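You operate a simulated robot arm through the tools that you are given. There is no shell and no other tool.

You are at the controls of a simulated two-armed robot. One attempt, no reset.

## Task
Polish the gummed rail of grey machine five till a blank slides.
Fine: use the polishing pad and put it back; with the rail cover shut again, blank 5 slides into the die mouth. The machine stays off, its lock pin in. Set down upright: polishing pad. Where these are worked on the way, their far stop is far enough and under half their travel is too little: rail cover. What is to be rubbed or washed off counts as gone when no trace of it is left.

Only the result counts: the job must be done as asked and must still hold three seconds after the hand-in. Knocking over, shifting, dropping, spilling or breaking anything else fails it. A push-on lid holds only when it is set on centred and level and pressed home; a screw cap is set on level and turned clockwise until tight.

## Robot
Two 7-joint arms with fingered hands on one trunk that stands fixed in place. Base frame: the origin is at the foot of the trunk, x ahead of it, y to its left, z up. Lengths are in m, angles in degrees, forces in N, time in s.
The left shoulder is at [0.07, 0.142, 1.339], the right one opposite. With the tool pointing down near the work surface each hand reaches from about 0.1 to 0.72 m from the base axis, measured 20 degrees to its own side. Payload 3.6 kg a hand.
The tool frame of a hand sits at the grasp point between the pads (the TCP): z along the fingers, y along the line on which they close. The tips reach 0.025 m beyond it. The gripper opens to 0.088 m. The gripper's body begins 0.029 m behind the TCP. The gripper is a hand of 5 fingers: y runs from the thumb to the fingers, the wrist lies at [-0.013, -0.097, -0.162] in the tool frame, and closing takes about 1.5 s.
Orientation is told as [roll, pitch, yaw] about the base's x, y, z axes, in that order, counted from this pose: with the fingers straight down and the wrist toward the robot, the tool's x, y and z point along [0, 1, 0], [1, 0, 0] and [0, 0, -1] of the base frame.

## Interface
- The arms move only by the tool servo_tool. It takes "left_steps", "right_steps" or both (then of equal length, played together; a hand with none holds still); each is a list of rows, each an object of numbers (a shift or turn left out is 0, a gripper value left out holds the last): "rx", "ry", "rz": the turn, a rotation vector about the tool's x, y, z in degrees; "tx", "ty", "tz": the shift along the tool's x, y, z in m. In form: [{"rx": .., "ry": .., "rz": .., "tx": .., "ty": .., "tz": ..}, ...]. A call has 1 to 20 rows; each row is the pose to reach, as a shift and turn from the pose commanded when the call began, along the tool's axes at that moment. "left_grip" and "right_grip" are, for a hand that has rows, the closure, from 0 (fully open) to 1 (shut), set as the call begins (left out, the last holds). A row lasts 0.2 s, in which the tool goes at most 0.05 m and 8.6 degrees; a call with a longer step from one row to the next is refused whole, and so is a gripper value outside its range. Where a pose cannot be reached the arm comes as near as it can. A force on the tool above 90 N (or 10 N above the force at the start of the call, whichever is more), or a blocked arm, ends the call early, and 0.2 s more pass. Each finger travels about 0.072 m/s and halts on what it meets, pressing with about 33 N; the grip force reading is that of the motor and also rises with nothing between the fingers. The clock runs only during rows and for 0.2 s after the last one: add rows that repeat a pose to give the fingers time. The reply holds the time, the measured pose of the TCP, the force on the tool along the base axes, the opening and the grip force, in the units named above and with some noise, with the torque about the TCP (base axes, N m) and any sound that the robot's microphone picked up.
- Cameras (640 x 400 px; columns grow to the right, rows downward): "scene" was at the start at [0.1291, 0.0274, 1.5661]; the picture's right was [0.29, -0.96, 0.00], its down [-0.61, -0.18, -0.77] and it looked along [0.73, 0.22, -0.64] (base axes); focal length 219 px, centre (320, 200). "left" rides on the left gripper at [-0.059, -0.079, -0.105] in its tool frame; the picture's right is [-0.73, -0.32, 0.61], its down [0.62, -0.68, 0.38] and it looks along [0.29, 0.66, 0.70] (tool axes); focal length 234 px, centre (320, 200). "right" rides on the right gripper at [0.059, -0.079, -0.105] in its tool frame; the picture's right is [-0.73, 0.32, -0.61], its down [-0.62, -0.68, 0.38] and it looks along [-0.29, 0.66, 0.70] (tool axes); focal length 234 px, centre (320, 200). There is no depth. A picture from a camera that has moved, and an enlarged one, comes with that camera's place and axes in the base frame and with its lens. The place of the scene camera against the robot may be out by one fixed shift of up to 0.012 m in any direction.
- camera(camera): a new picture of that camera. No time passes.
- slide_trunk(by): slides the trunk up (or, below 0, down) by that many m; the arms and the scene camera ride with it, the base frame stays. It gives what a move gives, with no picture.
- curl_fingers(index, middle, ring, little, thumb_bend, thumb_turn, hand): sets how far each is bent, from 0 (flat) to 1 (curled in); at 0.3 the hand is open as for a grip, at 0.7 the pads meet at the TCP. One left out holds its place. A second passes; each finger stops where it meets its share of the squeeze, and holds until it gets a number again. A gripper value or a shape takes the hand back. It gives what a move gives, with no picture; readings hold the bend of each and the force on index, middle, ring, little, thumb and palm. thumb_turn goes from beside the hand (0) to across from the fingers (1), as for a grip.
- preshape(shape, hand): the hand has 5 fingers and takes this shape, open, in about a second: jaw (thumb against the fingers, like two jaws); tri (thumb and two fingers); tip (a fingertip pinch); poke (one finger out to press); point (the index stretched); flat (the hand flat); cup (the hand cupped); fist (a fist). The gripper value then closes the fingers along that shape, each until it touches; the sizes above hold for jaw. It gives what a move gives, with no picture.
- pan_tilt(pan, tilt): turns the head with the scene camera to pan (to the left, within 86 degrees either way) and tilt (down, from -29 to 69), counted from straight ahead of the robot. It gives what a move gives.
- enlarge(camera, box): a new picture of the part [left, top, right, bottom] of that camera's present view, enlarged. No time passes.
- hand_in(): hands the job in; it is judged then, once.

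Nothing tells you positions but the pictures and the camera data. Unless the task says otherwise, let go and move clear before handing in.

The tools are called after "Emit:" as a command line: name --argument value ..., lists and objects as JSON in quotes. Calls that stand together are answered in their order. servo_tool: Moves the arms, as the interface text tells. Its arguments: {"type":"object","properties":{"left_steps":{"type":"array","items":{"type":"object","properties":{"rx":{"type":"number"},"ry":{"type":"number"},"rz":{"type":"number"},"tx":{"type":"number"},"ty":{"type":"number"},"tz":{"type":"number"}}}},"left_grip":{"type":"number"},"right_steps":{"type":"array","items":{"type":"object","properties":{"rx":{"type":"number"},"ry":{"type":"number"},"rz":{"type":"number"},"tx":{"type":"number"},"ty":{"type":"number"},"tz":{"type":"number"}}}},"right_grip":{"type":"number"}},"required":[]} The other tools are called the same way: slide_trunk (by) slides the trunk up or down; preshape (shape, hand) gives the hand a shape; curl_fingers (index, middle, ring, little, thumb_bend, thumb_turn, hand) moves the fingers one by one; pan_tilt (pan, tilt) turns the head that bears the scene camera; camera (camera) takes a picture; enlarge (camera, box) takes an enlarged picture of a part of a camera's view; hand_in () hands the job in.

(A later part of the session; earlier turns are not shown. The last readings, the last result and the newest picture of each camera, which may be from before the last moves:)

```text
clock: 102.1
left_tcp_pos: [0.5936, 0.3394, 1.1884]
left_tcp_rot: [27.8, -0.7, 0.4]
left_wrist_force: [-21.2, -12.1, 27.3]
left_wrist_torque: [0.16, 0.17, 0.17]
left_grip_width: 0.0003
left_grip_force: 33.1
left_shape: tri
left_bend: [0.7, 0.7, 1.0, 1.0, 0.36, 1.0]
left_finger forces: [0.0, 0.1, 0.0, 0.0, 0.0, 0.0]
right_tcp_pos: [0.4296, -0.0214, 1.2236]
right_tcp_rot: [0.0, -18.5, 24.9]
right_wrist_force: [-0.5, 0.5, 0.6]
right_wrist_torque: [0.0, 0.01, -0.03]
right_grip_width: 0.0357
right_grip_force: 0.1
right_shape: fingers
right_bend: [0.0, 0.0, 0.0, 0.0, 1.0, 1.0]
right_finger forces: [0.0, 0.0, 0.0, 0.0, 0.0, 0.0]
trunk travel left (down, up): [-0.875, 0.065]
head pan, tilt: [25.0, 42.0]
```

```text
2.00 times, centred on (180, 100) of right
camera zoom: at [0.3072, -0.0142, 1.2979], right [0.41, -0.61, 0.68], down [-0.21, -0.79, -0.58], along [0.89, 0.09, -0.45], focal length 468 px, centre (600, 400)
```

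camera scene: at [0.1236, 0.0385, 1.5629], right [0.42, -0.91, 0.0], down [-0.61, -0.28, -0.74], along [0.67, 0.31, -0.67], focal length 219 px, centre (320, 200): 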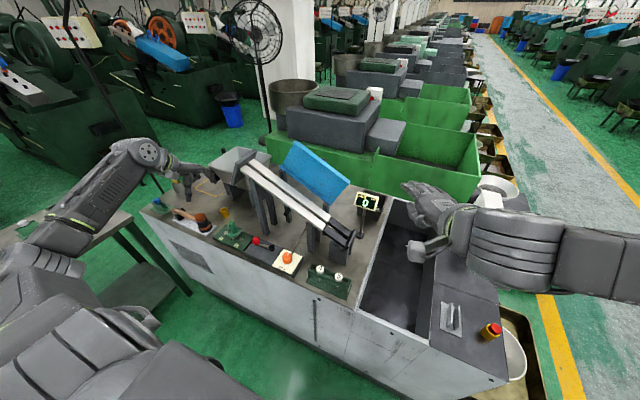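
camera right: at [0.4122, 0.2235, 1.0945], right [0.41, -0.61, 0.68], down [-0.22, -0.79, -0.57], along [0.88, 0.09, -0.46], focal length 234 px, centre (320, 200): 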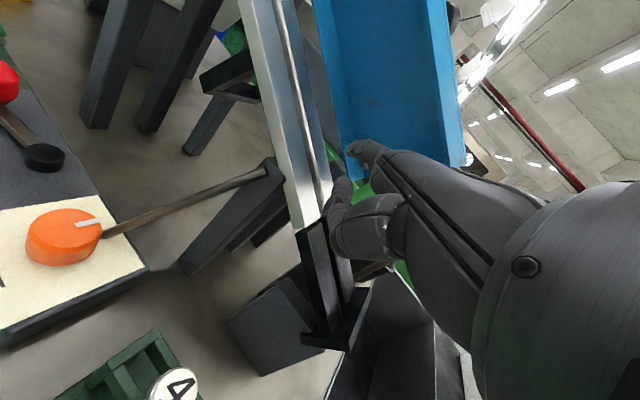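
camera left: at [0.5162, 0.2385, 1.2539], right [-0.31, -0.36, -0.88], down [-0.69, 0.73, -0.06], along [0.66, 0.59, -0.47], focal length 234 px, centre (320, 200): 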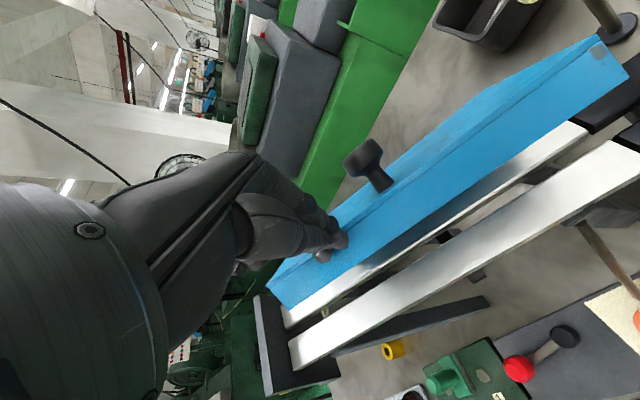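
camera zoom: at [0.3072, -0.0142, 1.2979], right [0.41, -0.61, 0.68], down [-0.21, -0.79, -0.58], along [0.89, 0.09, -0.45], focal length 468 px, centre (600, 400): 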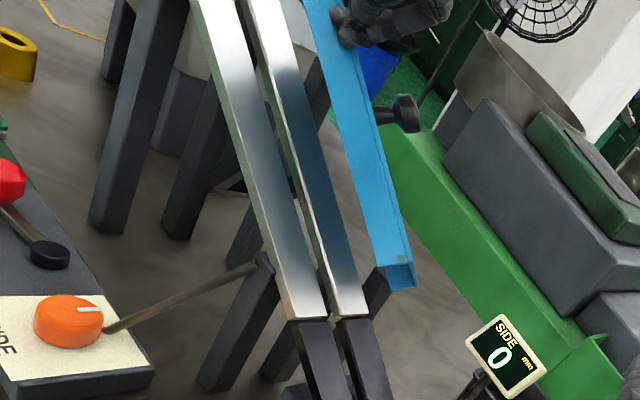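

The cover is down to about 45°. My fingertips are on its front flange, so I lift slightly, move back over the plate, and press down again.

Emit:
servo_tool --left_steps '[{"tz": -0.015}, {"tz": -0.018, "ty": 0.018}, {"tz": 0.0, "ty": 0.022}, {"tz": 0.012, "ty": 0.018}, {"tz": 0.025, "ty": 0.01}, {"tz": 0.038, "ty": 0.002}]'

Emit:
camera --camera "left"

Emit:
enlarge --camera "scene" --box '[240, 100, 380, 240]'

Emit:
enlarge --camera "right" --box '[60, 0, 300, 200]'

```text
clock: 103.2
left_tcp_pos: [0.6053, 0.3369, 1.1939]
left_tcp_rot: [27.9, -2.4, -0.2]
left_wrist_force: [-41.3, -26.5, 69.3]
left_wrist_torque: [0.49, 0.54, 0.46]
left_grip_width: 0.0001
left_grip_force: 32.4
left_shape: tri
left_bend: [0.7, 0.7, 1.0, 1.0, 0.36, 1.0]
left_finger forces: [0.0, 0.0, 0.1, 0.1, 0.0, 0.0]
right_tcp_pos: [0.421, -0.0285, 1.2273]
right_tcp_rot: [0.0, -19.0, 24.9]
right_wrist_force: [0.2, 0.0, -0.1]
right_wrist_torque: [0.01, 0.04, -0.01]
right_grip_width: 0.0358
right_grip_force: 0.1
right_shape: fingers
right_bend: [0.0, 0.0, 0.0, 0.0, 1.0, 1.0]
right_finger forces: [0.0, 0.0, 0.0, 0.1, 0.0, 0.0]
trunk travel left (down, up): [-0.875, 0.065]
head pan, tilt: [25.0, 42.0]
stopped in row 5 (left hand): the force on the tool passed its limit at 92 N (the readings are from after the stop); the commanded pose is now the measured one
```

```text
taken
camera left: at [0.5245, 0.2354, 1.256], right [-0.29, -0.36, -0.89], down [-0.68, 0.73, -0.08], along [0.68, 0.58, -0.45], focal length 234 px, centre (320, 200)
```

left: 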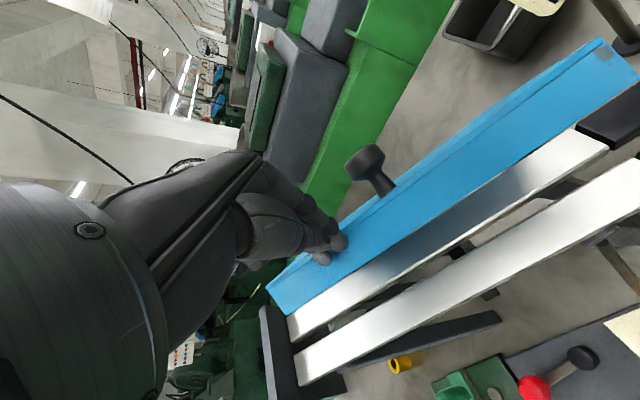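

```text
2.86 times, centred on (310, 170) of scene
camera zoom: at [0.0987, 0.022, 1.5659], right [0.42, -0.91, 0.0], down [-0.59, -0.27, -0.76], along [0.68, 0.32, -0.65], focal length 626 px, centre (349, 286)
```

zoom: 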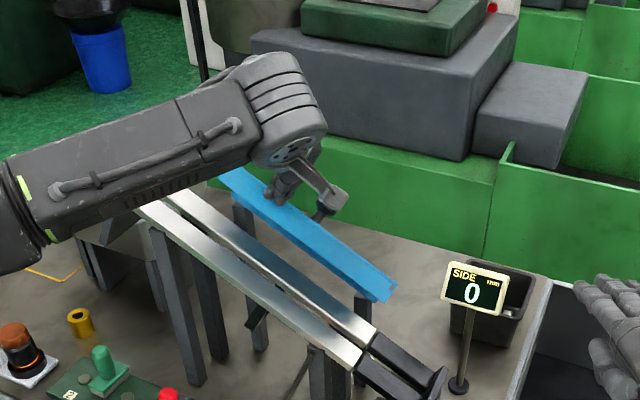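

```text
2.00 times, centred on (180, 100) of right
camera zoom: at [0.2986, -0.022, 1.3007], right [0.4, -0.61, 0.68], down [-0.21, -0.78, -0.59], along [0.89, 0.1, -0.44], focal length 468 px, centre (600, 400)
```

zoom: 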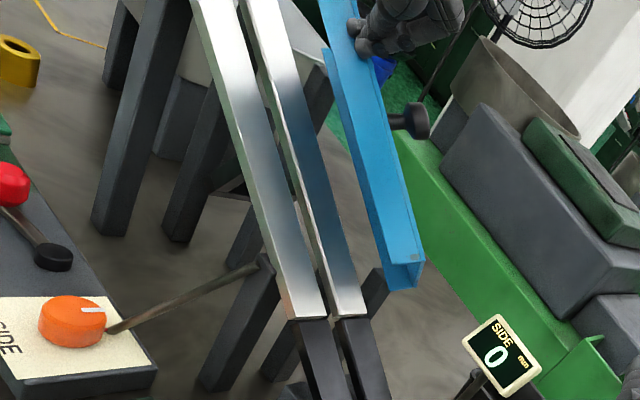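

Pushing on the front flange only loads the hinge. I unload, move the fingertips behind the plate, and push it toward the robot and down along its arc.

Emit:
servo_tool --left_steps '[{"tz": -0.015}, {"tz": -0.025, "ty": 0.02}, {"tz": -0.025, "ty": 0.045}, {"tz": 0.0, "ty": 0.047}, {"tz": 0.012, "ty": 0.042}, {"tz": 0.014, "ty": 0.03}, {"tz": 0.018, "ty": 0.015}, {"tz": 0.024, "ty": 0.0}]'

Emit:
camera --camera "left"

Emit:
enlarge --camera "scene" --box '[240, 100, 380, 240]'

Emit:
enlarge --camera "right" --box '[60, 0, 300, 200]'

```text
clock: 104.1
left_tcp_pos: [0.6689, 0.3298, 1.2022]
left_tcp_rot: [27.2, -2.7, -1.0]
left_wrist_force: [-4.6, -33.2, 31.8]
left_wrist_torque: [-0.24, 0.56, 0.42]
left_grip_width: 0.0
left_grip_force: 33.5
left_shape: tri
left_bend: [0.7, 0.7, 1.0, 1.0, 0.78, 1.0]
left_finger forces: [44.0, 0.9, 0.0, 0.1, 0.0, 0.0]
right_tcp_pos: [0.4371, -0.0228, 1.2175]
right_tcp_rot: [0.2, -18.1, 24.9]
right_wrist_force: [-0.8, 0.7, 0.2]
right_wrist_torque: [-0.04, 0.0, -0.01]
right_grip_width: 0.036
right_grip_force: 0.2
right_shape: fingers
right_bend: [0.0, 0.0, 0.0, 0.0, 1.0, 1.0]
right_finger forces: [0.0, 0.0, 0.1, 0.0, 0.0, 0.0]
trunk travel left (down, up): [-0.875, 0.065]
head pan, tilt: [25.0, 42.0]
stopped in row 4 (left hand): the force on the tool passed its limit at 103 N (the readings are from after the stop); the commanded pose is now the measured one
```

```text
taken
camera left: at [0.5862, 0.2312, 1.2648], right [-0.29, -0.36, -0.89], down [-0.67, 0.74, -0.09], along [0.69, 0.56, -0.46], focal length 234 px, centre (320, 200)
```

left: 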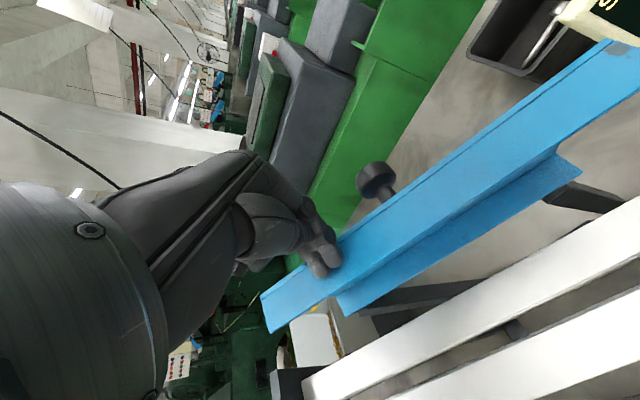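

```text
2.86 times, centred on (310, 170) of scene
camera zoom: at [0.1201, 0.0302, 1.5628], right [0.42, -0.91, 0.0], down [-0.61, -0.28, -0.75], along [0.68, 0.32, -0.67], focal length 626 px, centre (349, 286)
```

zoom: 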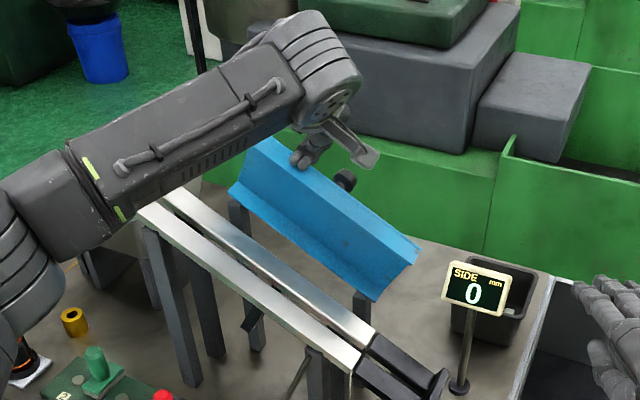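

```text
2.00 times, centred on (180, 100) of right
camera zoom: at [0.3149, -0.0151, 1.2949], right [0.41, -0.61, 0.68], down [-0.22, -0.79, -0.58], along [0.88, 0.09, -0.46], focal length 468 px, centre (600, 400)
```

zoom: 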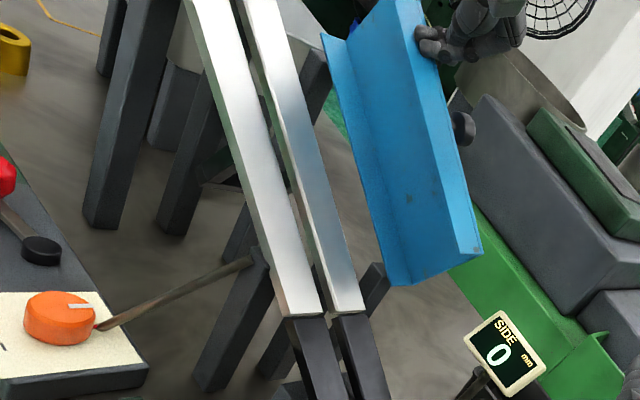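

My sideways move dragged the cover back to about 95°. I raise the closed fingertips clear, go fully behind the plate, and then pull it over from there.

Emit:
servo_tool --left_steps '[{"tz": -0.02}, {"tz": -0.04, "ty": 0.01}, {"tz": -0.042, "ty": 0.035, "rx": 1, "ry": 0}, {"tz": -0.042, "ty": 0.06, "rx": 2.5}]'

Emit:
camera --camera "left"

Emit:
enlarge --camera "scene" --box '[240, 100, 380, 240]'

Emit:
enlarge --camera "right" --box '[60, 0, 300, 200]'

```text
clock: 105.1
left_tcp_pos: [0.7339, 0.3233, 1.2303]
left_tcp_rot: [27.2, 0.3, 0.9]
left_wrist_force: [0.4, 0.0, -0.4]
left_wrist_torque: [0.02, 0.02, 0.01]
left_grip_width: 0.0
left_grip_force: 33.0
left_shape: tri
left_bend: [0.7, 0.7, 1.0, 1.0, 0.78, 1.0]
left_finger forces: [0.1, 0.0, 0.0, 0.0, 0.0, 0.0]
right_tcp_pos: [0.4416, -0.016, 1.219]
right_tcp_rot: [0.0, -17.8, 25.0]
right_wrist_force: [-0.6, -0.2, -0.8]
right_wrist_torque: [0.03, 0.01, 0.0]
right_grip_width: 0.0359
right_grip_force: 0.0
right_shape: fingers
right_bend: [0.0, 0.0, 0.0, 0.0, 1.0, 1.0]
right_finger forces: [0.1, 0.1, 0.0, 0.1, 0.0, 0.1]
trunk travel left (down, up): [-0.875, 0.065]
head pan, tilt: [25.0, 42.0]
```

```text
taken
camera left: at [0.6568, 0.2209, 1.2987], right [-0.32, -0.37, -0.87], down [-0.69, 0.72, -0.05], along [0.64, 0.59, -0.49], focal length 234 px, centre (320, 200)
```

left: 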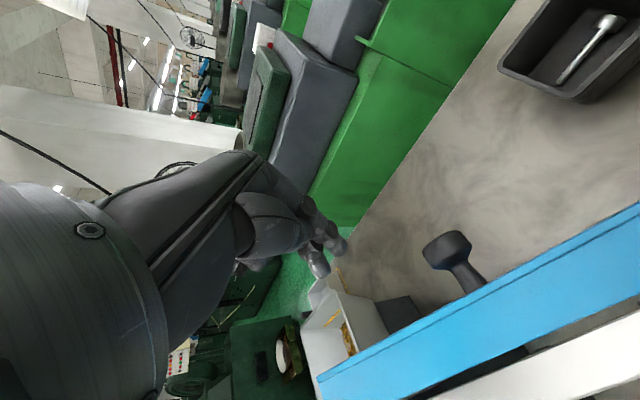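

```text
2.86 times, centred on (310, 170) of scene
camera zoom: at [0.1249, 0.0385, 1.5628], right [0.42, -0.91, 0.0], down [-0.61, -0.28, -0.74], along [0.67, 0.31, -0.67], focal length 626 px, centre (349, 286)
```

zoom: 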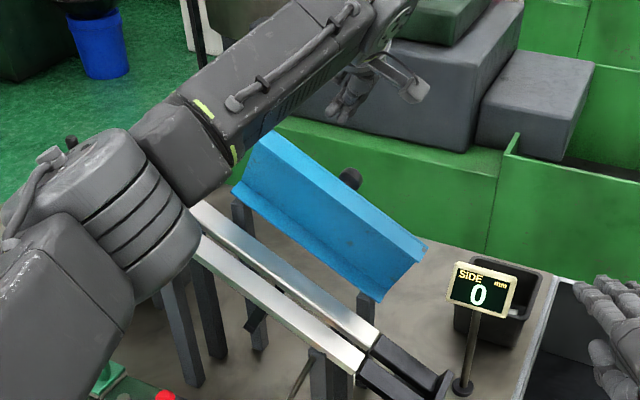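

```text
2.00 times, centred on (180, 100) of right
camera zoom: at [0.3191, -0.0084, 1.2945], right [0.42, -0.61, 0.68], down [-0.22, -0.79, -0.57], along [0.88, 0.09, -0.46], focal length 468 px, centre (600, 400)
```

zoom: 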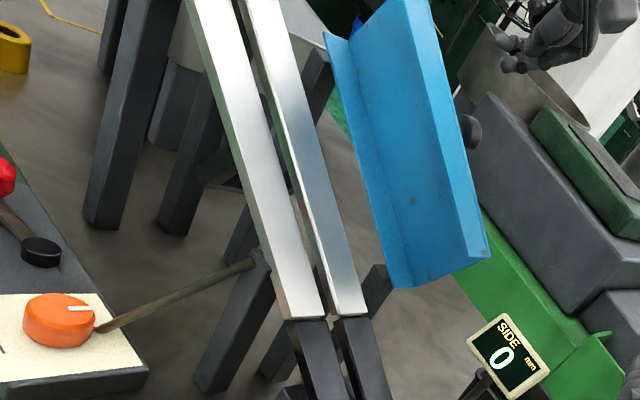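

The fingertips are behind the plate now. I lower them and pull toward the robot along the cover's arc.

Emit:
servo_tool --left_steps '[{"tx": 0.012, "tz": 0.02}, {"tx": 0.015, "tz": 0.0376}, {"tx": 0.015, "ty": -0.025, "tz": 0.0376}, {"tx": 0.015, "ty": -0.045, "tz": 0.0376}, {"tx": 0.015, "ty": -0.069, "tz": 0.0376}, {"tx": 0.015, "ty": -0.0965, "tz": 0.044}]'

Emit:
camera --camera "left"

Emit:
enlarge --camera "scene" --box '[240, 100, 380, 240]'

Emit:
enlarge --camera "right" --box '[60, 0, 300, 200]'

```text
clock: 106.5
left_tcp_pos: [0.6285, 0.3556, 1.2025]
left_tcp_rot: [27.2, 0.3, 0.8]
left_wrist_force: [-0.1, 0.6, 0.3]
left_wrist_torque: [0.0, 0.01, 0.0]
left_grip_width: 0.0
left_grip_force: 32.8
left_shape: tri
left_bend: [0.7, 0.7, 1.0, 1.0, 0.77, 1.0]
left_finger forces: [0.1, 0.1, 0.0, 0.0, 0.1, 0.1]
right_tcp_pos: [0.4386, -0.0164, 1.2202]
right_tcp_rot: [-0.1, -18.0, 25.0]
right_wrist_force: [0.6, -1.0, -1.1]
right_wrist_torque: [-0.01, 0.02, -0.01]
right_grip_width: 0.0358
right_grip_force: 0.1
right_shape: fingers
right_bend: [0.0, 0.0, 0.0, 0.0, 1.0, 1.0]
right_finger forces: [0.0, 0.0, 0.1, 0.0, 0.0, 0.1]
trunk travel left (down, up): [-0.875, 0.065]
head pan, tilt: [25.0, 42.0]
```

```text
taken
camera left: at [0.5521, 0.2538, 1.2709], right [-0.32, -0.37, -0.87], down [-0.69, 0.72, -0.05], along [0.65, 0.59, -0.49], focal length 234 px, centre (320, 200)
```

left: 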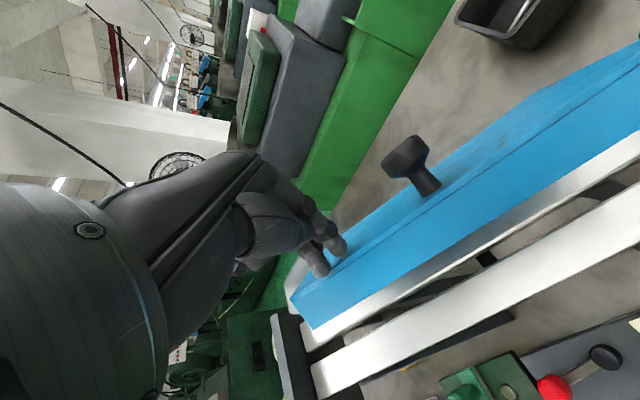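

```text
2.86 times, centred on (310, 170) of scene
camera zoom: at [0.1216, 0.0391, 1.5631], right [0.42, -0.91, 0.0], down [-0.61, -0.28, -0.74], along [0.67, 0.31, -0.67], focal length 626 px, centre (349, 286)
```

zoom: 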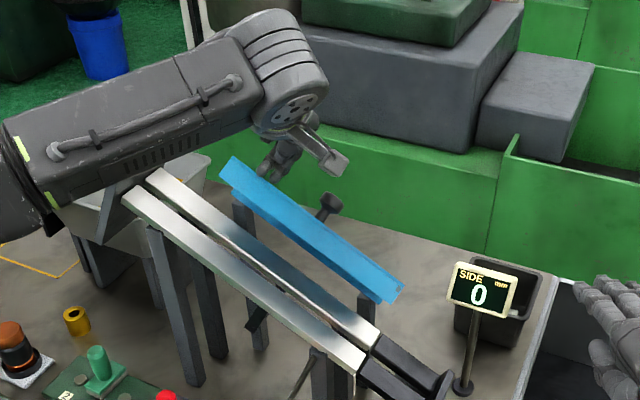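

```text
2.00 times, centred on (180, 100) of right
camera zoom: at [0.3164, -0.008, 1.2953], right [0.41, -0.61, 0.68], down [-0.22, -0.79, -0.57], along [0.88, 0.09, -0.46], focal length 468 px, centre (600, 400)
```

zoom: 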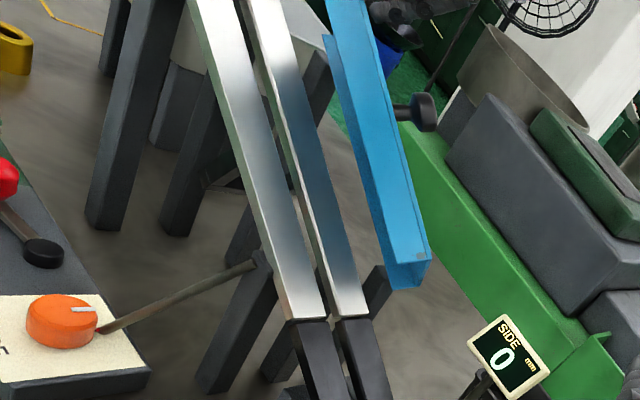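

The cover is at about 55° and follows the fingertips. I continue along the arc, toward the robot and down.

Emit:
servo_tool --left_steps '[{"ty": -0.016, "tz": 0.009}, {"ty": -0.026, "tz": 0.016}, {"ty": -0.036, "tz": 0.025}, {"ty": -0.043, "tz": 0.034}, {"ty": -0.0485, "tz": 0.043}]'

Emit:
camera --camera "left"

Emit:
enlarge --camera "scene" --box '[240, 100, 380, 240]'

Emit:
enlarge --camera "right" --box '[60, 0, 300, 200]'

```text
clock: 107.7
left_tcp_pos: [0.5812, 0.3759, 1.1643]
left_tcp_rot: [27.2, 0.3, 0.8]
left_wrist_force: [0.3, -0.3, 0.5]
left_wrist_torque: [0.03, 0.0, 0.0]
left_grip_width: 0.0
left_grip_force: 32.9
left_shape: tri
left_bend: [0.7, 0.7, 1.0, 1.0, 0.77, 1.0]
left_finger forces: [0.3, 0.0, 0.0, 0.0, 0.0, 0.0]
right_tcp_pos: [0.4399, -0.0155, 1.2182]
right_tcp_rot: [-0.1, -18.0, 25.0]
right_wrist_force: [-1.3, 0.1, 0.0]
right_wrist_torque: [0.03, -0.01, -0.01]
right_grip_width: 0.0359
right_grip_force: 0.0
right_shape: fingers
right_bend: [0.0, 0.0, 0.0, 0.0, 1.0, 1.0]
right_finger forces: [0.1, 0.1, 0.1, 0.0, 0.1, 0.1]
trunk travel left (down, up): [-0.875, 0.065]
head pan, tilt: [25.0, 42.0]
```

```text
taken
camera left: at [0.5047, 0.273, 1.2313], right [-0.32, -0.37, -0.87], down [-0.69, 0.72, -0.05], along [0.65, 0.59, -0.49], focal length 234 px, centre (320, 200)
```

left: 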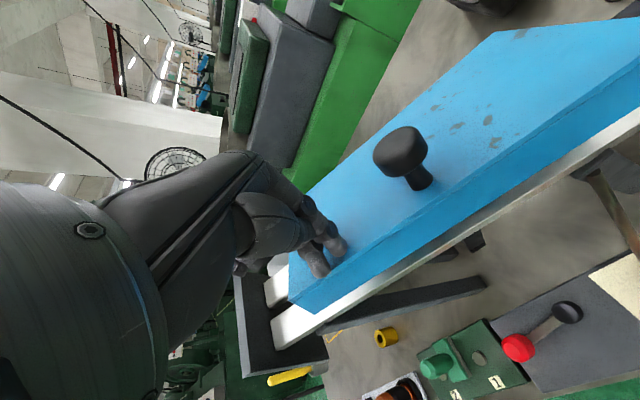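

```text
2.86 times, centred on (310, 170) of scene
camera zoom: at [0.1231, 0.0388, 1.563], right [0.42, -0.91, 0.0], down [-0.61, -0.28, -0.74], along [0.67, 0.31, -0.67], focal length 626 px, centre (349, 286)
```

zoom: 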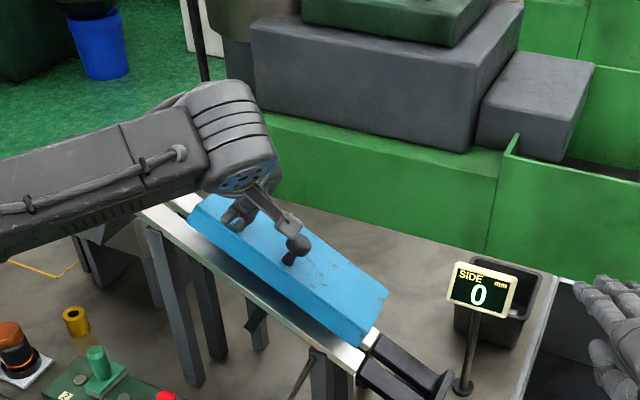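

```text
2.00 times, centred on (180, 100) of right
camera zoom: at [0.3176, -0.0082, 1.295], right [0.41, -0.61, 0.68], down [-0.22, -0.79, -0.57], along [0.88, 0.09, -0.46], focal length 468 px, centre (600, 400)
```

zoom: 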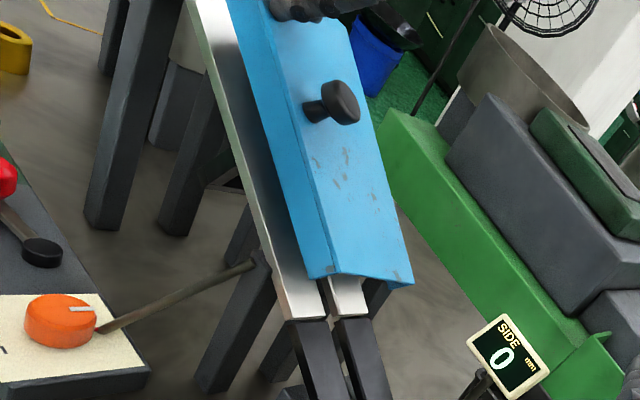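

The cover is nearly down. I press it the rest of the way.

Emit:
servo_tool --left_steps '[{"ty": -0.003, "tz": 0.01}, {"ty": -0.004, "tz": 0.02}, {"ty": -0.004, "tz": 0.027}, {"ty": -0.004, "tz": 0.033}, {"ty": -0.004, "tz": 0.033}]'

Emit:
camera --camera "left"

Emit:
enlarge --camera "scene" --box '[240, 130, 360, 240]'

Emit:
enlarge --camera "right" --box '[60, 0, 300, 200]'

```text
clock: 108.9
left_tcp_pos: [0.5779, 0.3891, 1.1342]
left_tcp_rot: [27.2, 0.3, 1.0]
left_wrist_force: [0.0, 0.4, -0.2]
left_wrist_torque: [-0.03, 0.02, -0.01]
left_grip_width: 0.0001
left_grip_force: 32.8
left_shape: tri
left_bend: [0.7, 0.7, 1.0, 1.0, 0.77, 1.0]
left_finger forces: [0.0, 0.1, 0.1, 0.0, 0.0, 0.0]
right_tcp_pos: [0.4406, -0.0155, 1.2185]
right_tcp_rot: [-0.1, -17.9, 25.0]
right_wrist_force: [0.4, -0.4, -0.1]
right_wrist_torque: [0.01, 0.02, 0.02]
right_grip_width: 0.0358
right_grip_force: 0.1
right_shape: fingers
right_bend: [0.0, 0.0, 0.0, 0.0, 1.0, 1.0]
right_finger forces: [0.0, 0.0, 0.0, 0.0, 0.1, 0.0]
trunk travel left (down, up): [-0.875, 0.065]
head pan, tilt: [25.0, 42.0]
```

```text
taken
camera left: at [0.5022, 0.2868, 1.2021], right [-0.32, -0.37, -0.87], down [-0.69, 0.72, -0.05], along [0.65, 0.59, -0.49], focal length 234 px, centre (320, 200)
```

left: 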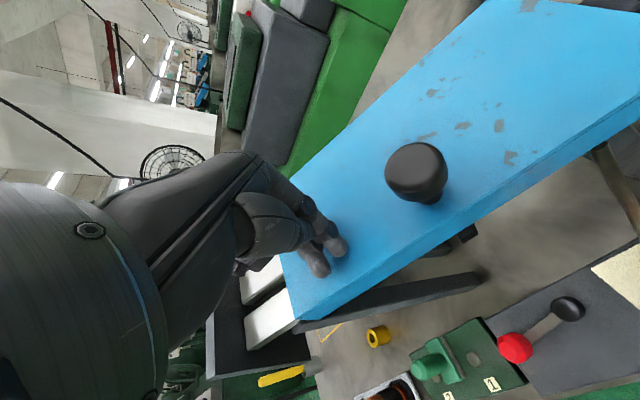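

```text
3.64 times, centred on (300, 185) of scene
camera zoom: at [0.1234, 0.0384, 1.563], right [0.42, -0.91, 0.0], down [-0.61, -0.28, -0.74], along [0.67, 0.31, -0.67], focal length 797 px, centre (393, 254)
```

zoom: 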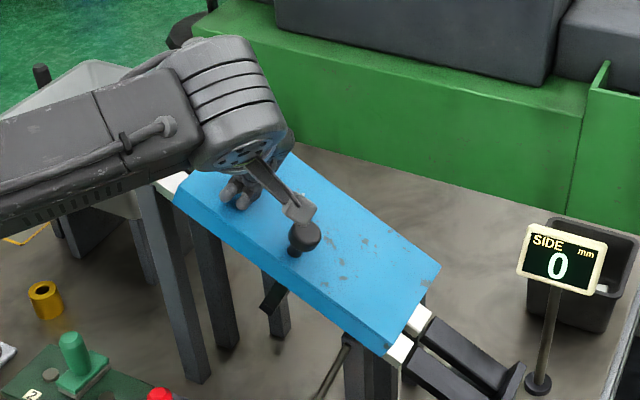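

```text
2.00 times, centred on (180, 100) of right
camera zoom: at [0.3179, -0.0086, 1.2949], right [0.41, -0.61, 0.68], down [-0.22, -0.79, -0.57], along [0.88, 0.09, -0.46], focal length 468 px, centre (600, 400)
```

zoom: 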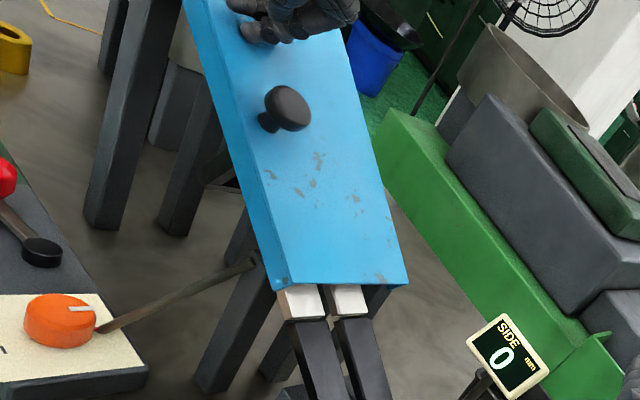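

The cover looks closed. I press a little further to make sure it is fully down.

Emit:
servo_tool --left_steps '[{"tz": 0.005}, {"tz": 0.01}, {"tz": 0.013}]'

Emit:
enlarge --camera "scene" --box '[240, 130, 360, 240]'

```text
clock: 109.7
left_tcp_pos: [0.5769, 0.3857, 1.1297]
left_tcp_rot: [27.6, -0.2, 0.7]
left_wrist_force: [14.7, -13.3, 37.1]
left_wrist_torque: [0.15, 0.04, 0.02]
left_grip_width: 0.0
left_grip_force: 33.0
left_shape: tri
left_bend: [0.7, 0.7, 1.0, 1.0, 0.77, 1.0]
left_finger forces: [38.8, 0.0, 0.0, 0.0, 0.0, 0.0]
right_tcp_pos: [0.4389, -0.0239, 1.2206]
right_tcp_rot: [0.2, -18.2, 24.9]
right_wrist_force: [-0.5, 0.5, 0.6]
right_wrist_torque: [0.01, -0.01, 0.01]
right_grip_width: 0.0355
right_grip_force: 0.1
right_shape: fingers
right_bend: [0.0, 0.0, 0.0, 0.0, 1.0, 1.0]
right_finger forces: [0.0, 0.0, 0.0, 0.0, 0.0, 0.0]
trunk travel left (down, up): [-0.875, 0.065]
head pan, tilt: [25.0, 42.0]
```

```text
3.64 times, centred on (300, 185) of scene
camera zoom: at [0.1212, 0.0273, 1.564], right [0.42, -0.91, -0.01], down [-0.61, -0.28, -0.75], along [0.68, 0.32, -0.67], focal length 797 px, centre (393, 254)
```

zoom: 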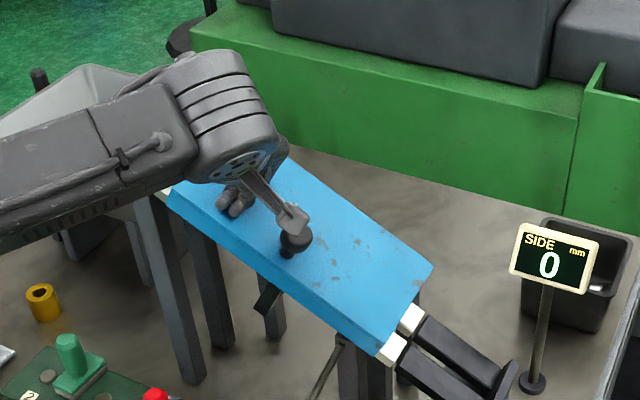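

The cover is shut and pressed home. I lift the left hand off and move the right hand well aside, then go for blank 5.

Emit:
servo_tool --left_steps '[{"tz": -0.02}, {"tz": -0.05}, {"tz": -0.08}, {"tz": -0.11}, {"tz": -0.13}]' --right_steps '[{"tx": -0.0266, "ty": -0.0192, "tz": -0.0168}, {"tx": -0.0532, "ty": -0.0384, "tz": -0.0335}, {"tx": -0.0797, "ty": -0.0576, "tz": -0.0503}, {"tx": -0.1063, "ty": -0.0768, "tz": -0.067}, {"tx": -0.1329, "ty": -0.096, "tz": -0.0838}]'

Emit:
camera --camera "scene"

Emit:
enlarge --camera "scene" --box '[230, 140, 370, 310]'

Emit:
camera --camera "left"

```text
clock: 110.9
left_tcp_pos: [0.5765, 0.3322, 1.2405]
left_tcp_rot: [27.3, 0.2, 0.9]
left_wrist_force: [-0.7, 0.6, -0.1]
left_wrist_torque: [0.01, 0.03, -0.05]
left_grip_width: 0.0
left_grip_force: 33.3
left_shape: tri
left_bend: [0.7, 0.7, 1.0, 1.0, 0.77, 1.0]
left_finger forces: [0.0, 0.0, 0.0, 0.0, 0.0, 0.1]
right_tcp_pos: [0.4182, -0.1959, 1.2766]
right_tcp_rot: [0.0, -18.1, 25.0]
right_wrist_force: [0.3, -1.2, 0.0]
right_wrist_torque: [0.0, 0.0, 0.02]
right_grip_width: 0.0359
right_grip_force: 0.1
right_shape: fingers
right_bend: [0.0, 0.0, 0.0, 0.0, 1.0, 1.0]
right_finger forces: [0.0, 0.0, 0.0, 0.0, 0.1, 0.0]
right hand out of reach, approached as far as the arm can: row 2, 3, 4, 5
trunk travel left (down, up): [-0.875, 0.065]
head pan, tilt: [25.0, 42.0]
```

```text
taken
camera scene: at [0.1204, 0.0358, 1.5633], right [0.42, -0.91, 0.0], down [-0.6, -0.28, -0.74], along [0.67, 0.32, -0.67], focal length 219 px, centre (320, 200)
```

scene: 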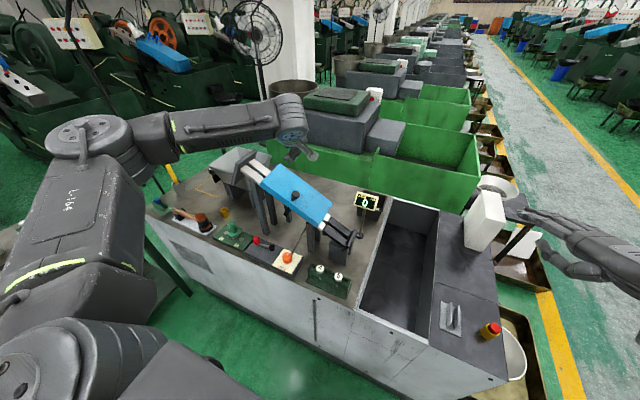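

```text
2.35 times, centred on (300, 225) of scene
camera zoom: at [0.1204, 0.0358, 1.5633], right [0.42, -0.91, 0.0], down [-0.6, -0.28, -0.74], along [0.67, 0.32, -0.67], focal length 516 px, centre (367, 141)
```

zoom: 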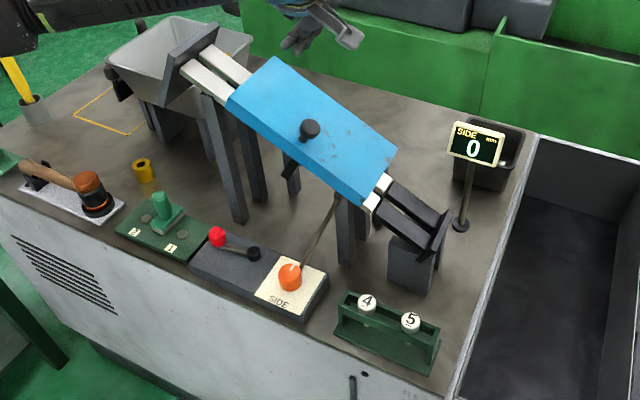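

```text
taken
camera left: at [0.4997, 0.2305, 1.3076], right [-0.32, -0.37, -0.87], down [-0.69, 0.72, -0.05], along [0.65, 0.59, -0.49], focal length 234 px, centre (320, 200)
```

left: 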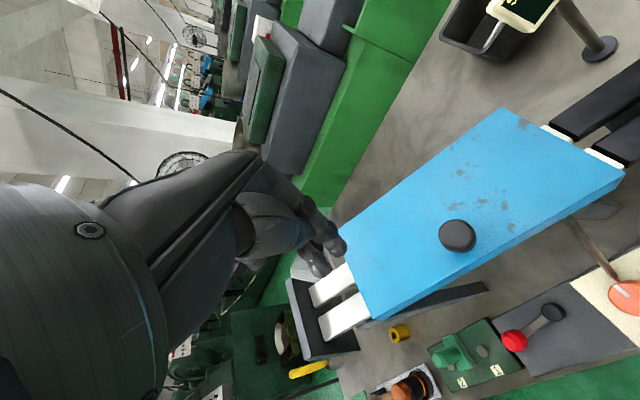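

Everything stands as before and the cover is shut. Now a closer look at the blank rack to see the blank's shape and exact place.

Emit:
enlarge --camera "scene" --box '[300, 260, 360, 305]'

Emit:
enlarge --camera "scene" --box '[225, 150, 285, 195]'

Emit:
enlarge --camera "left" --box '[270, 250, 400, 360]'

```text
8.89 times, centred on (330, 282) of scene
camera zoom: at [0.1204, 0.0358, 1.5633], right [0.42, -0.91, 0.0], down [-0.6, -0.28, -0.74], along [0.67, 0.32, -0.67], focal length 1949 px, centre (231, -533)
```

zoom: 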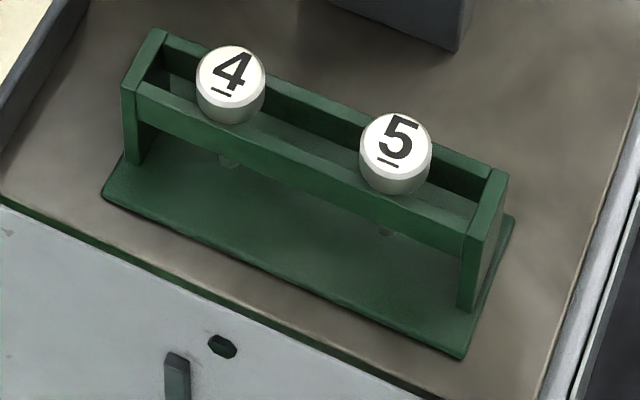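

```text
8.89 times, centred on (255, 172) of scene
camera zoom: at [0.1204, 0.0358, 1.5633], right [0.42, -0.91, 0.0], down [-0.6, -0.28, -0.74], along [0.67, 0.32, -0.67], focal length 1949 px, centre (898, 444)
```

zoom: 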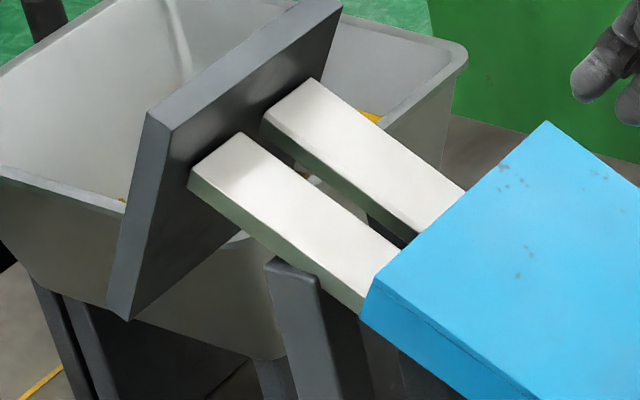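

```text
3.64 times, centred on (335, 305) of left
camera zoom: at [0.4997, 0.2305, 1.3076], right [-0.32, -0.37, -0.87], down [-0.69, 0.72, -0.05], along [0.65, 0.59, -0.49], focal length 852 px, centre (266, -182)
```

zoom: 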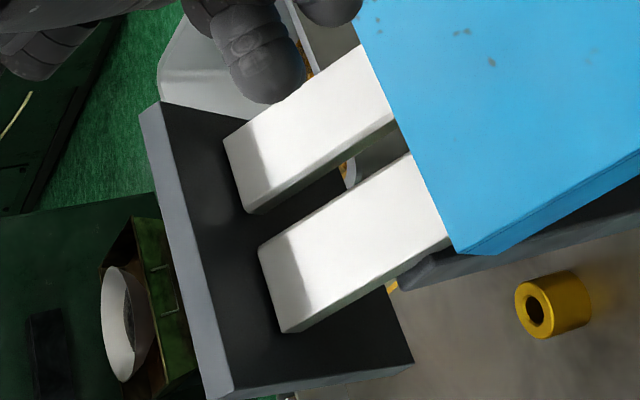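

The blank has a head about 26 mm wide and 15 mm tall with the shank hanging in the slot. I bring the left hand, upright, over toward the rack and set a fingertip pinch.

Emit:
servo_tool --left_steps '[{"tx": -0.02, "ty": -0.03, "tz": -0.027, "ry": -3.9}, {"tx": -0.0395, "ty": -0.06, "tz": -0.0542, "ry": -7.8}, {"tx": -0.0775, "ty": -0.0733, "tz": -0.0468, "ry": -11.7}, {"tx": -0.1156, "ty": -0.0866, "tz": -0.0394, "ry": -15.6}, {"tx": -0.1536, "ty": -0.0999, "tz": -0.032, "ry": -19.5}, {"tx": -0.1917, "ty": -0.1132, "tz": -0.0246, "ry": -23.4}, {"tx": -0.2297, "ty": -0.1265, "tz": -0.0172, "ry": -27.3}]'

Emit:
preshape --hand "left" --shape "tip"

Emit:
camera --camera "left"

Emit:
camera --camera "scene"

```text
clock: 112.5
left_tcp_pos: [0.4576, 0.1184, 1.1487]
left_tcp_rot: [-0.1, 0.3, 0.9]
left_wrist_force: [-0.2, -0.1, 0.5]
left_wrist_torque: [0.01, 0.01, 0.04]
left_grip_width: 0.0
left_grip_force: 32.6
left_shape: tri
left_bend: [0.7, 0.7, 1.0, 1.0, 0.77, 1.0]
left_finger forces: [0.0, 0.0, 0.0, 0.1, 0.0, 0.0]
right_tcp_pos: [0.4222, -0.1937, 1.2759]
right_tcp_rot: [-0.1, -17.9, 25.0]
right_wrist_force: [-0.1, 0.7, -1.0]
right_wrist_torque: [-0.02, -0.02, 0.0]
right_grip_width: 0.0357
right_grip_force: 0.0
right_shape: fingers
right_bend: [0.0, 0.0, 0.0, 0.0, 1.0, 1.0]
right_finger forces: [0.0, 0.0, 0.0, 0.0, 0.0, 0.0]
trunk travel left (down, up): [-0.875, 0.065]
head pan, tilt: [25.0, 42.0]
```

```text
clock: 113.4
left_tcp_pos: [0.4562, 0.1191, 1.1492]
left_tcp_rot: [0.0, 0.3, 0.8]
left_wrist_force: [0.6, 0.3, 0.6]
left_wrist_torque: [0.02, -0.04, 0.03]
left_grip_width: 0.0874
left_grip_force: 0.1
left_shape: tip
left_bend: [0.3, 0.98, 0.99, 0.99, 0.3, 0.98]
left_finger forces: [0.0, 0.0, 0.1, 0.1, 0.0, 0.1]
right_tcp_pos: [0.42, -0.1943, 1.277]
right_tcp_rot: [0.0, -17.9, 25.1]
right_wrist_force: [-0.9, 0.5, -0.1]
right_wrist_torque: [-0.01, 0.02, -0.03]
right_grip_width: 0.0358
right_grip_force: 0.0
right_shape: fingers
right_bend: [0.0, 0.0, 0.0, 0.0, 1.0, 1.0]
right_finger forces: [0.0, 0.1, 0.0, 0.0, 0.1, 0.0]
trunk travel left (down, up): [-0.875, 0.065]
head pan, tilt: [25.0, 42.0]
```

```text
taken
camera left: at [0.3793, 0.0595, 1.2552], right [-0.31, -0.73, -0.61], down [-0.69, 0.61, -0.38], along [0.65, 0.3, -0.7], focal length 234 px, centre (320, 200)
```

left: 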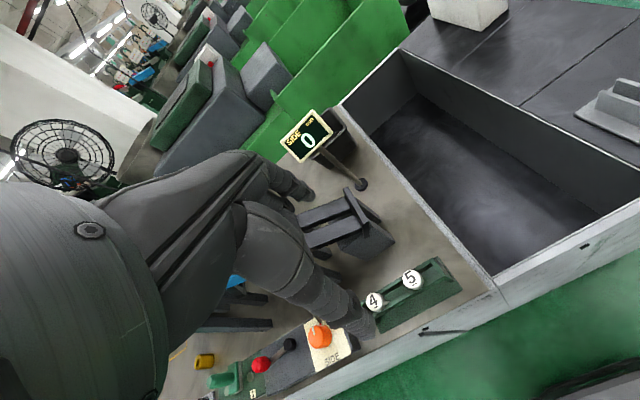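

```text
taken
camera scene: at [0.1231, 0.0384, 1.563], right [0.42, -0.91, 0.0], down [-0.61, -0.28, -0.74], along [0.67, 0.31, -0.67], focal length 219 px, centre (320, 200)
```

scene: 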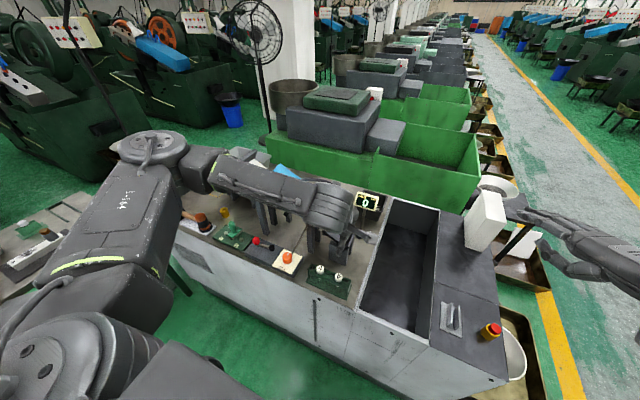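

The pinch uses only thumb and index; the three-finger shape centred well before, so I return to that and measure blank 5 exactly from here.

Emit:
preshape --hand "left" --shape "tri"

Emit:
enlarge --camera "left" --box '[350, 240, 470, 350]'

Emit:
enlarge --camera "left" --box '[390, 250, 440, 300]'

```text
clock: 114.3
left_tcp_pos: [0.4573, 0.1189, 1.1494]
left_tcp_rot: [0.0, 0.2, 0.8]
left_wrist_force: [-0.4, -1.0, 0.0]
left_wrist_torque: [-0.01, 0.01, -0.01]
left_grip_width: 0.0878
left_grip_force: 0.0
left_shape: tri
left_bend: [0.3, 0.3, 0.99, 0.99, 0.3, 0.98]
left_finger forces: [0.0, 0.0, 0.0, 0.0, 0.2, 0.1]
right_tcp_pos: [0.4207, -0.1939, 1.2756]
right_tcp_rot: [0.0, -17.9, 25.1]
right_wrist_force: [0.0, -0.6, -0.4]
right_wrist_torque: [-0.01, -0.01, 0.0]
right_grip_width: 0.0356
right_grip_force: 0.0
right_shape: fingers
right_bend: [0.0, 0.0, 0.0, 0.0, 1.0, 1.0]
right_finger forces: [0.0, 0.0, 0.0, 0.1, 0.0, 0.1]
trunk travel left (down, up): [-0.875, 0.065]
head pan, tilt: [25.0, 42.0]
```

```text
3.64 times, centred on (410, 295) of left
camera zoom: at [0.3796, 0.0594, 1.2551], right [-0.32, -0.73, -0.61], down [-0.69, 0.61, -0.38], along [0.65, 0.3, -0.7], focal length 852 px, centre (-7, -146)
```

zoom: 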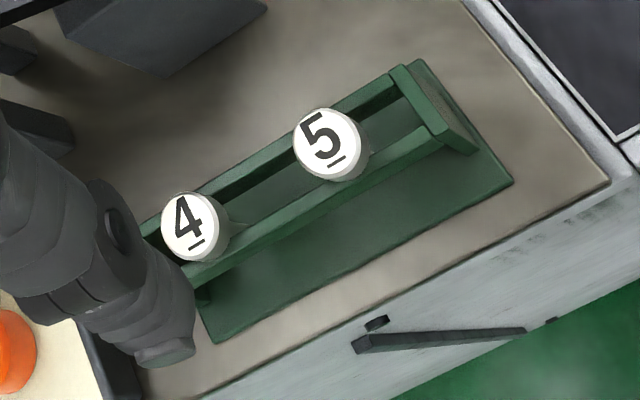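

```text
8.00 times, centred on (415, 275) of left
camera zoom: at [0.3796, 0.0594, 1.2551], right [-0.32, -0.73, -0.61], down [-0.69, 0.61, -0.38], along [0.65, 0.3, -0.7], focal length 1873 px, centre (-440, -400)
```

zoom: 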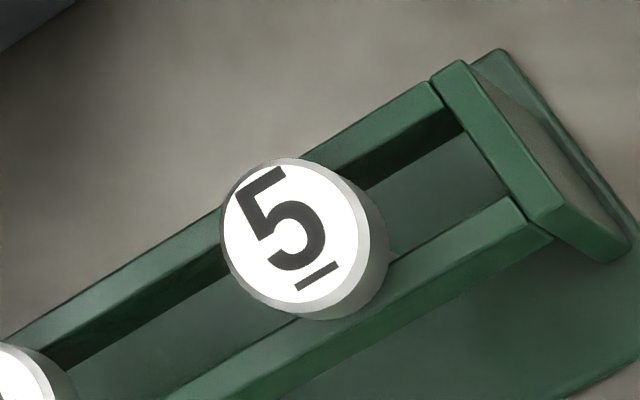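

Blank 5's head top is at (0.477, 0.130, 0.906) by two agreeing views; blank 4 is 6.5 cm away. I descend above blank 5 and check alignment.

Emit:
servo_tool --left_steps '[{"ty": 0.005, "tx": 0.003, "tz": 0.045, "rz": 0.8}, {"ty": 0.01, "tx": 0.006, "tz": 0.09, "rz": 0.8}, {"ty": 0.015, "tx": 0.009, "tz": 0.13, "rz": 0.8}, {"ty": 0.0194, "tx": 0.0111, "tz": 0.165, "rz": 0.8}, {"ty": 0.0194, "tx": 0.0111, "tz": 0.185, "rz": 0.8}]'

Emit:
camera --camera "left"

Emit:
enlarge --camera "left" --box '[290, 200, 450, 320]'

Emit:
enlarge --camera "scene" --box '[290, 220, 390, 310]'

```text
clock: 115.5
left_tcp_pos: [0.475, 0.132, 0.9643]
left_tcp_rot: [0.0, 0.2, 0.1]
left_wrist_force: [-0.2, -0.5, 0.1]
left_wrist_torque: [-0.01, -0.03, 0.02]
left_grip_width: 0.088
left_grip_force: 0.1
left_shape: tri
left_bend: [0.3, 0.3, 0.99, 0.99, 0.3, 0.98]
left_finger forces: [0.0, 0.1, 0.0, 0.1, 0.1, 0.1]
right_tcp_pos: [0.4205, -0.1937, 1.276]
right_tcp_rot: [0.1, -17.9, 25.0]
right_wrist_force: [0.1, 0.7, -0.1]
right_wrist_torque: [0.01, 0.01, -0.01]
right_grip_width: 0.0362
right_grip_force: 0.0
right_shape: fingers
right_bend: [0.0, 0.0, 0.0, 0.0, 1.0, 1.0]
right_finger forces: [0.1, 0.0, 0.1, 0.0, 0.0, 0.0]
trunk travel left (down, up): [-0.875, 0.065]
head pan, tilt: [25.0, 42.0]
```

```text
taken
camera left: at [0.3973, 0.0734, 1.0701], right [-0.33, -0.73, -0.6], down [-0.68, 0.62, -0.38], along [0.65, 0.29, -0.7], focal length 234 px, centre (320, 200)
```

left: 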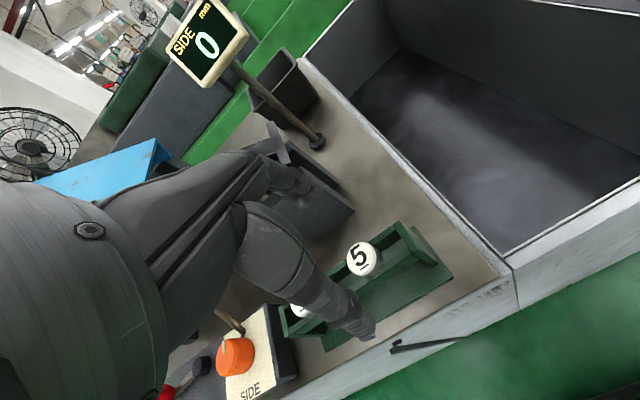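

```text
3.33 times, centred on (370, 260) of left
camera zoom: at [0.3973, 0.0734, 1.0701], right [-0.33, -0.73, -0.6], down [-0.68, 0.62, -0.38], along [0.65, 0.29, -0.7], focal length 781 px, centre (153, 0)
```

zoom: 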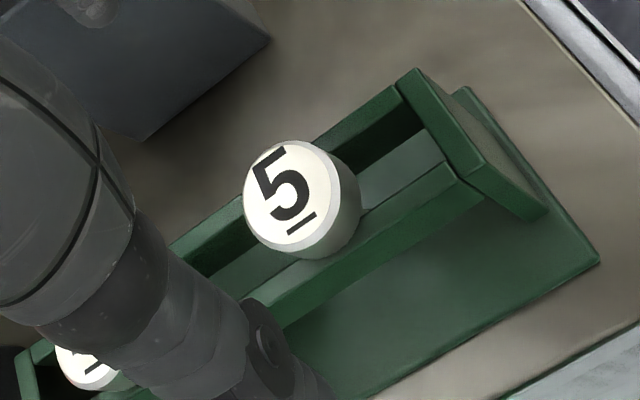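

```text
4.44 times, centred on (340, 265) of scene
camera zoom: at [0.1233, 0.0384, 1.563], right [0.42, -0.91, 0.0], down [-0.61, -0.28, -0.74], along [0.67, 0.31, -0.67], focal length 975 px, centre (231, -89)
```

zoom: 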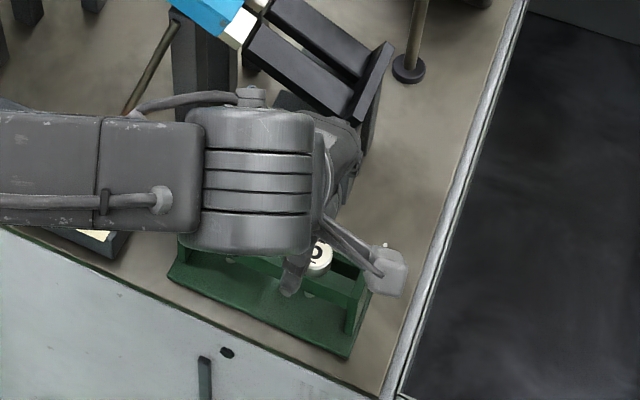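

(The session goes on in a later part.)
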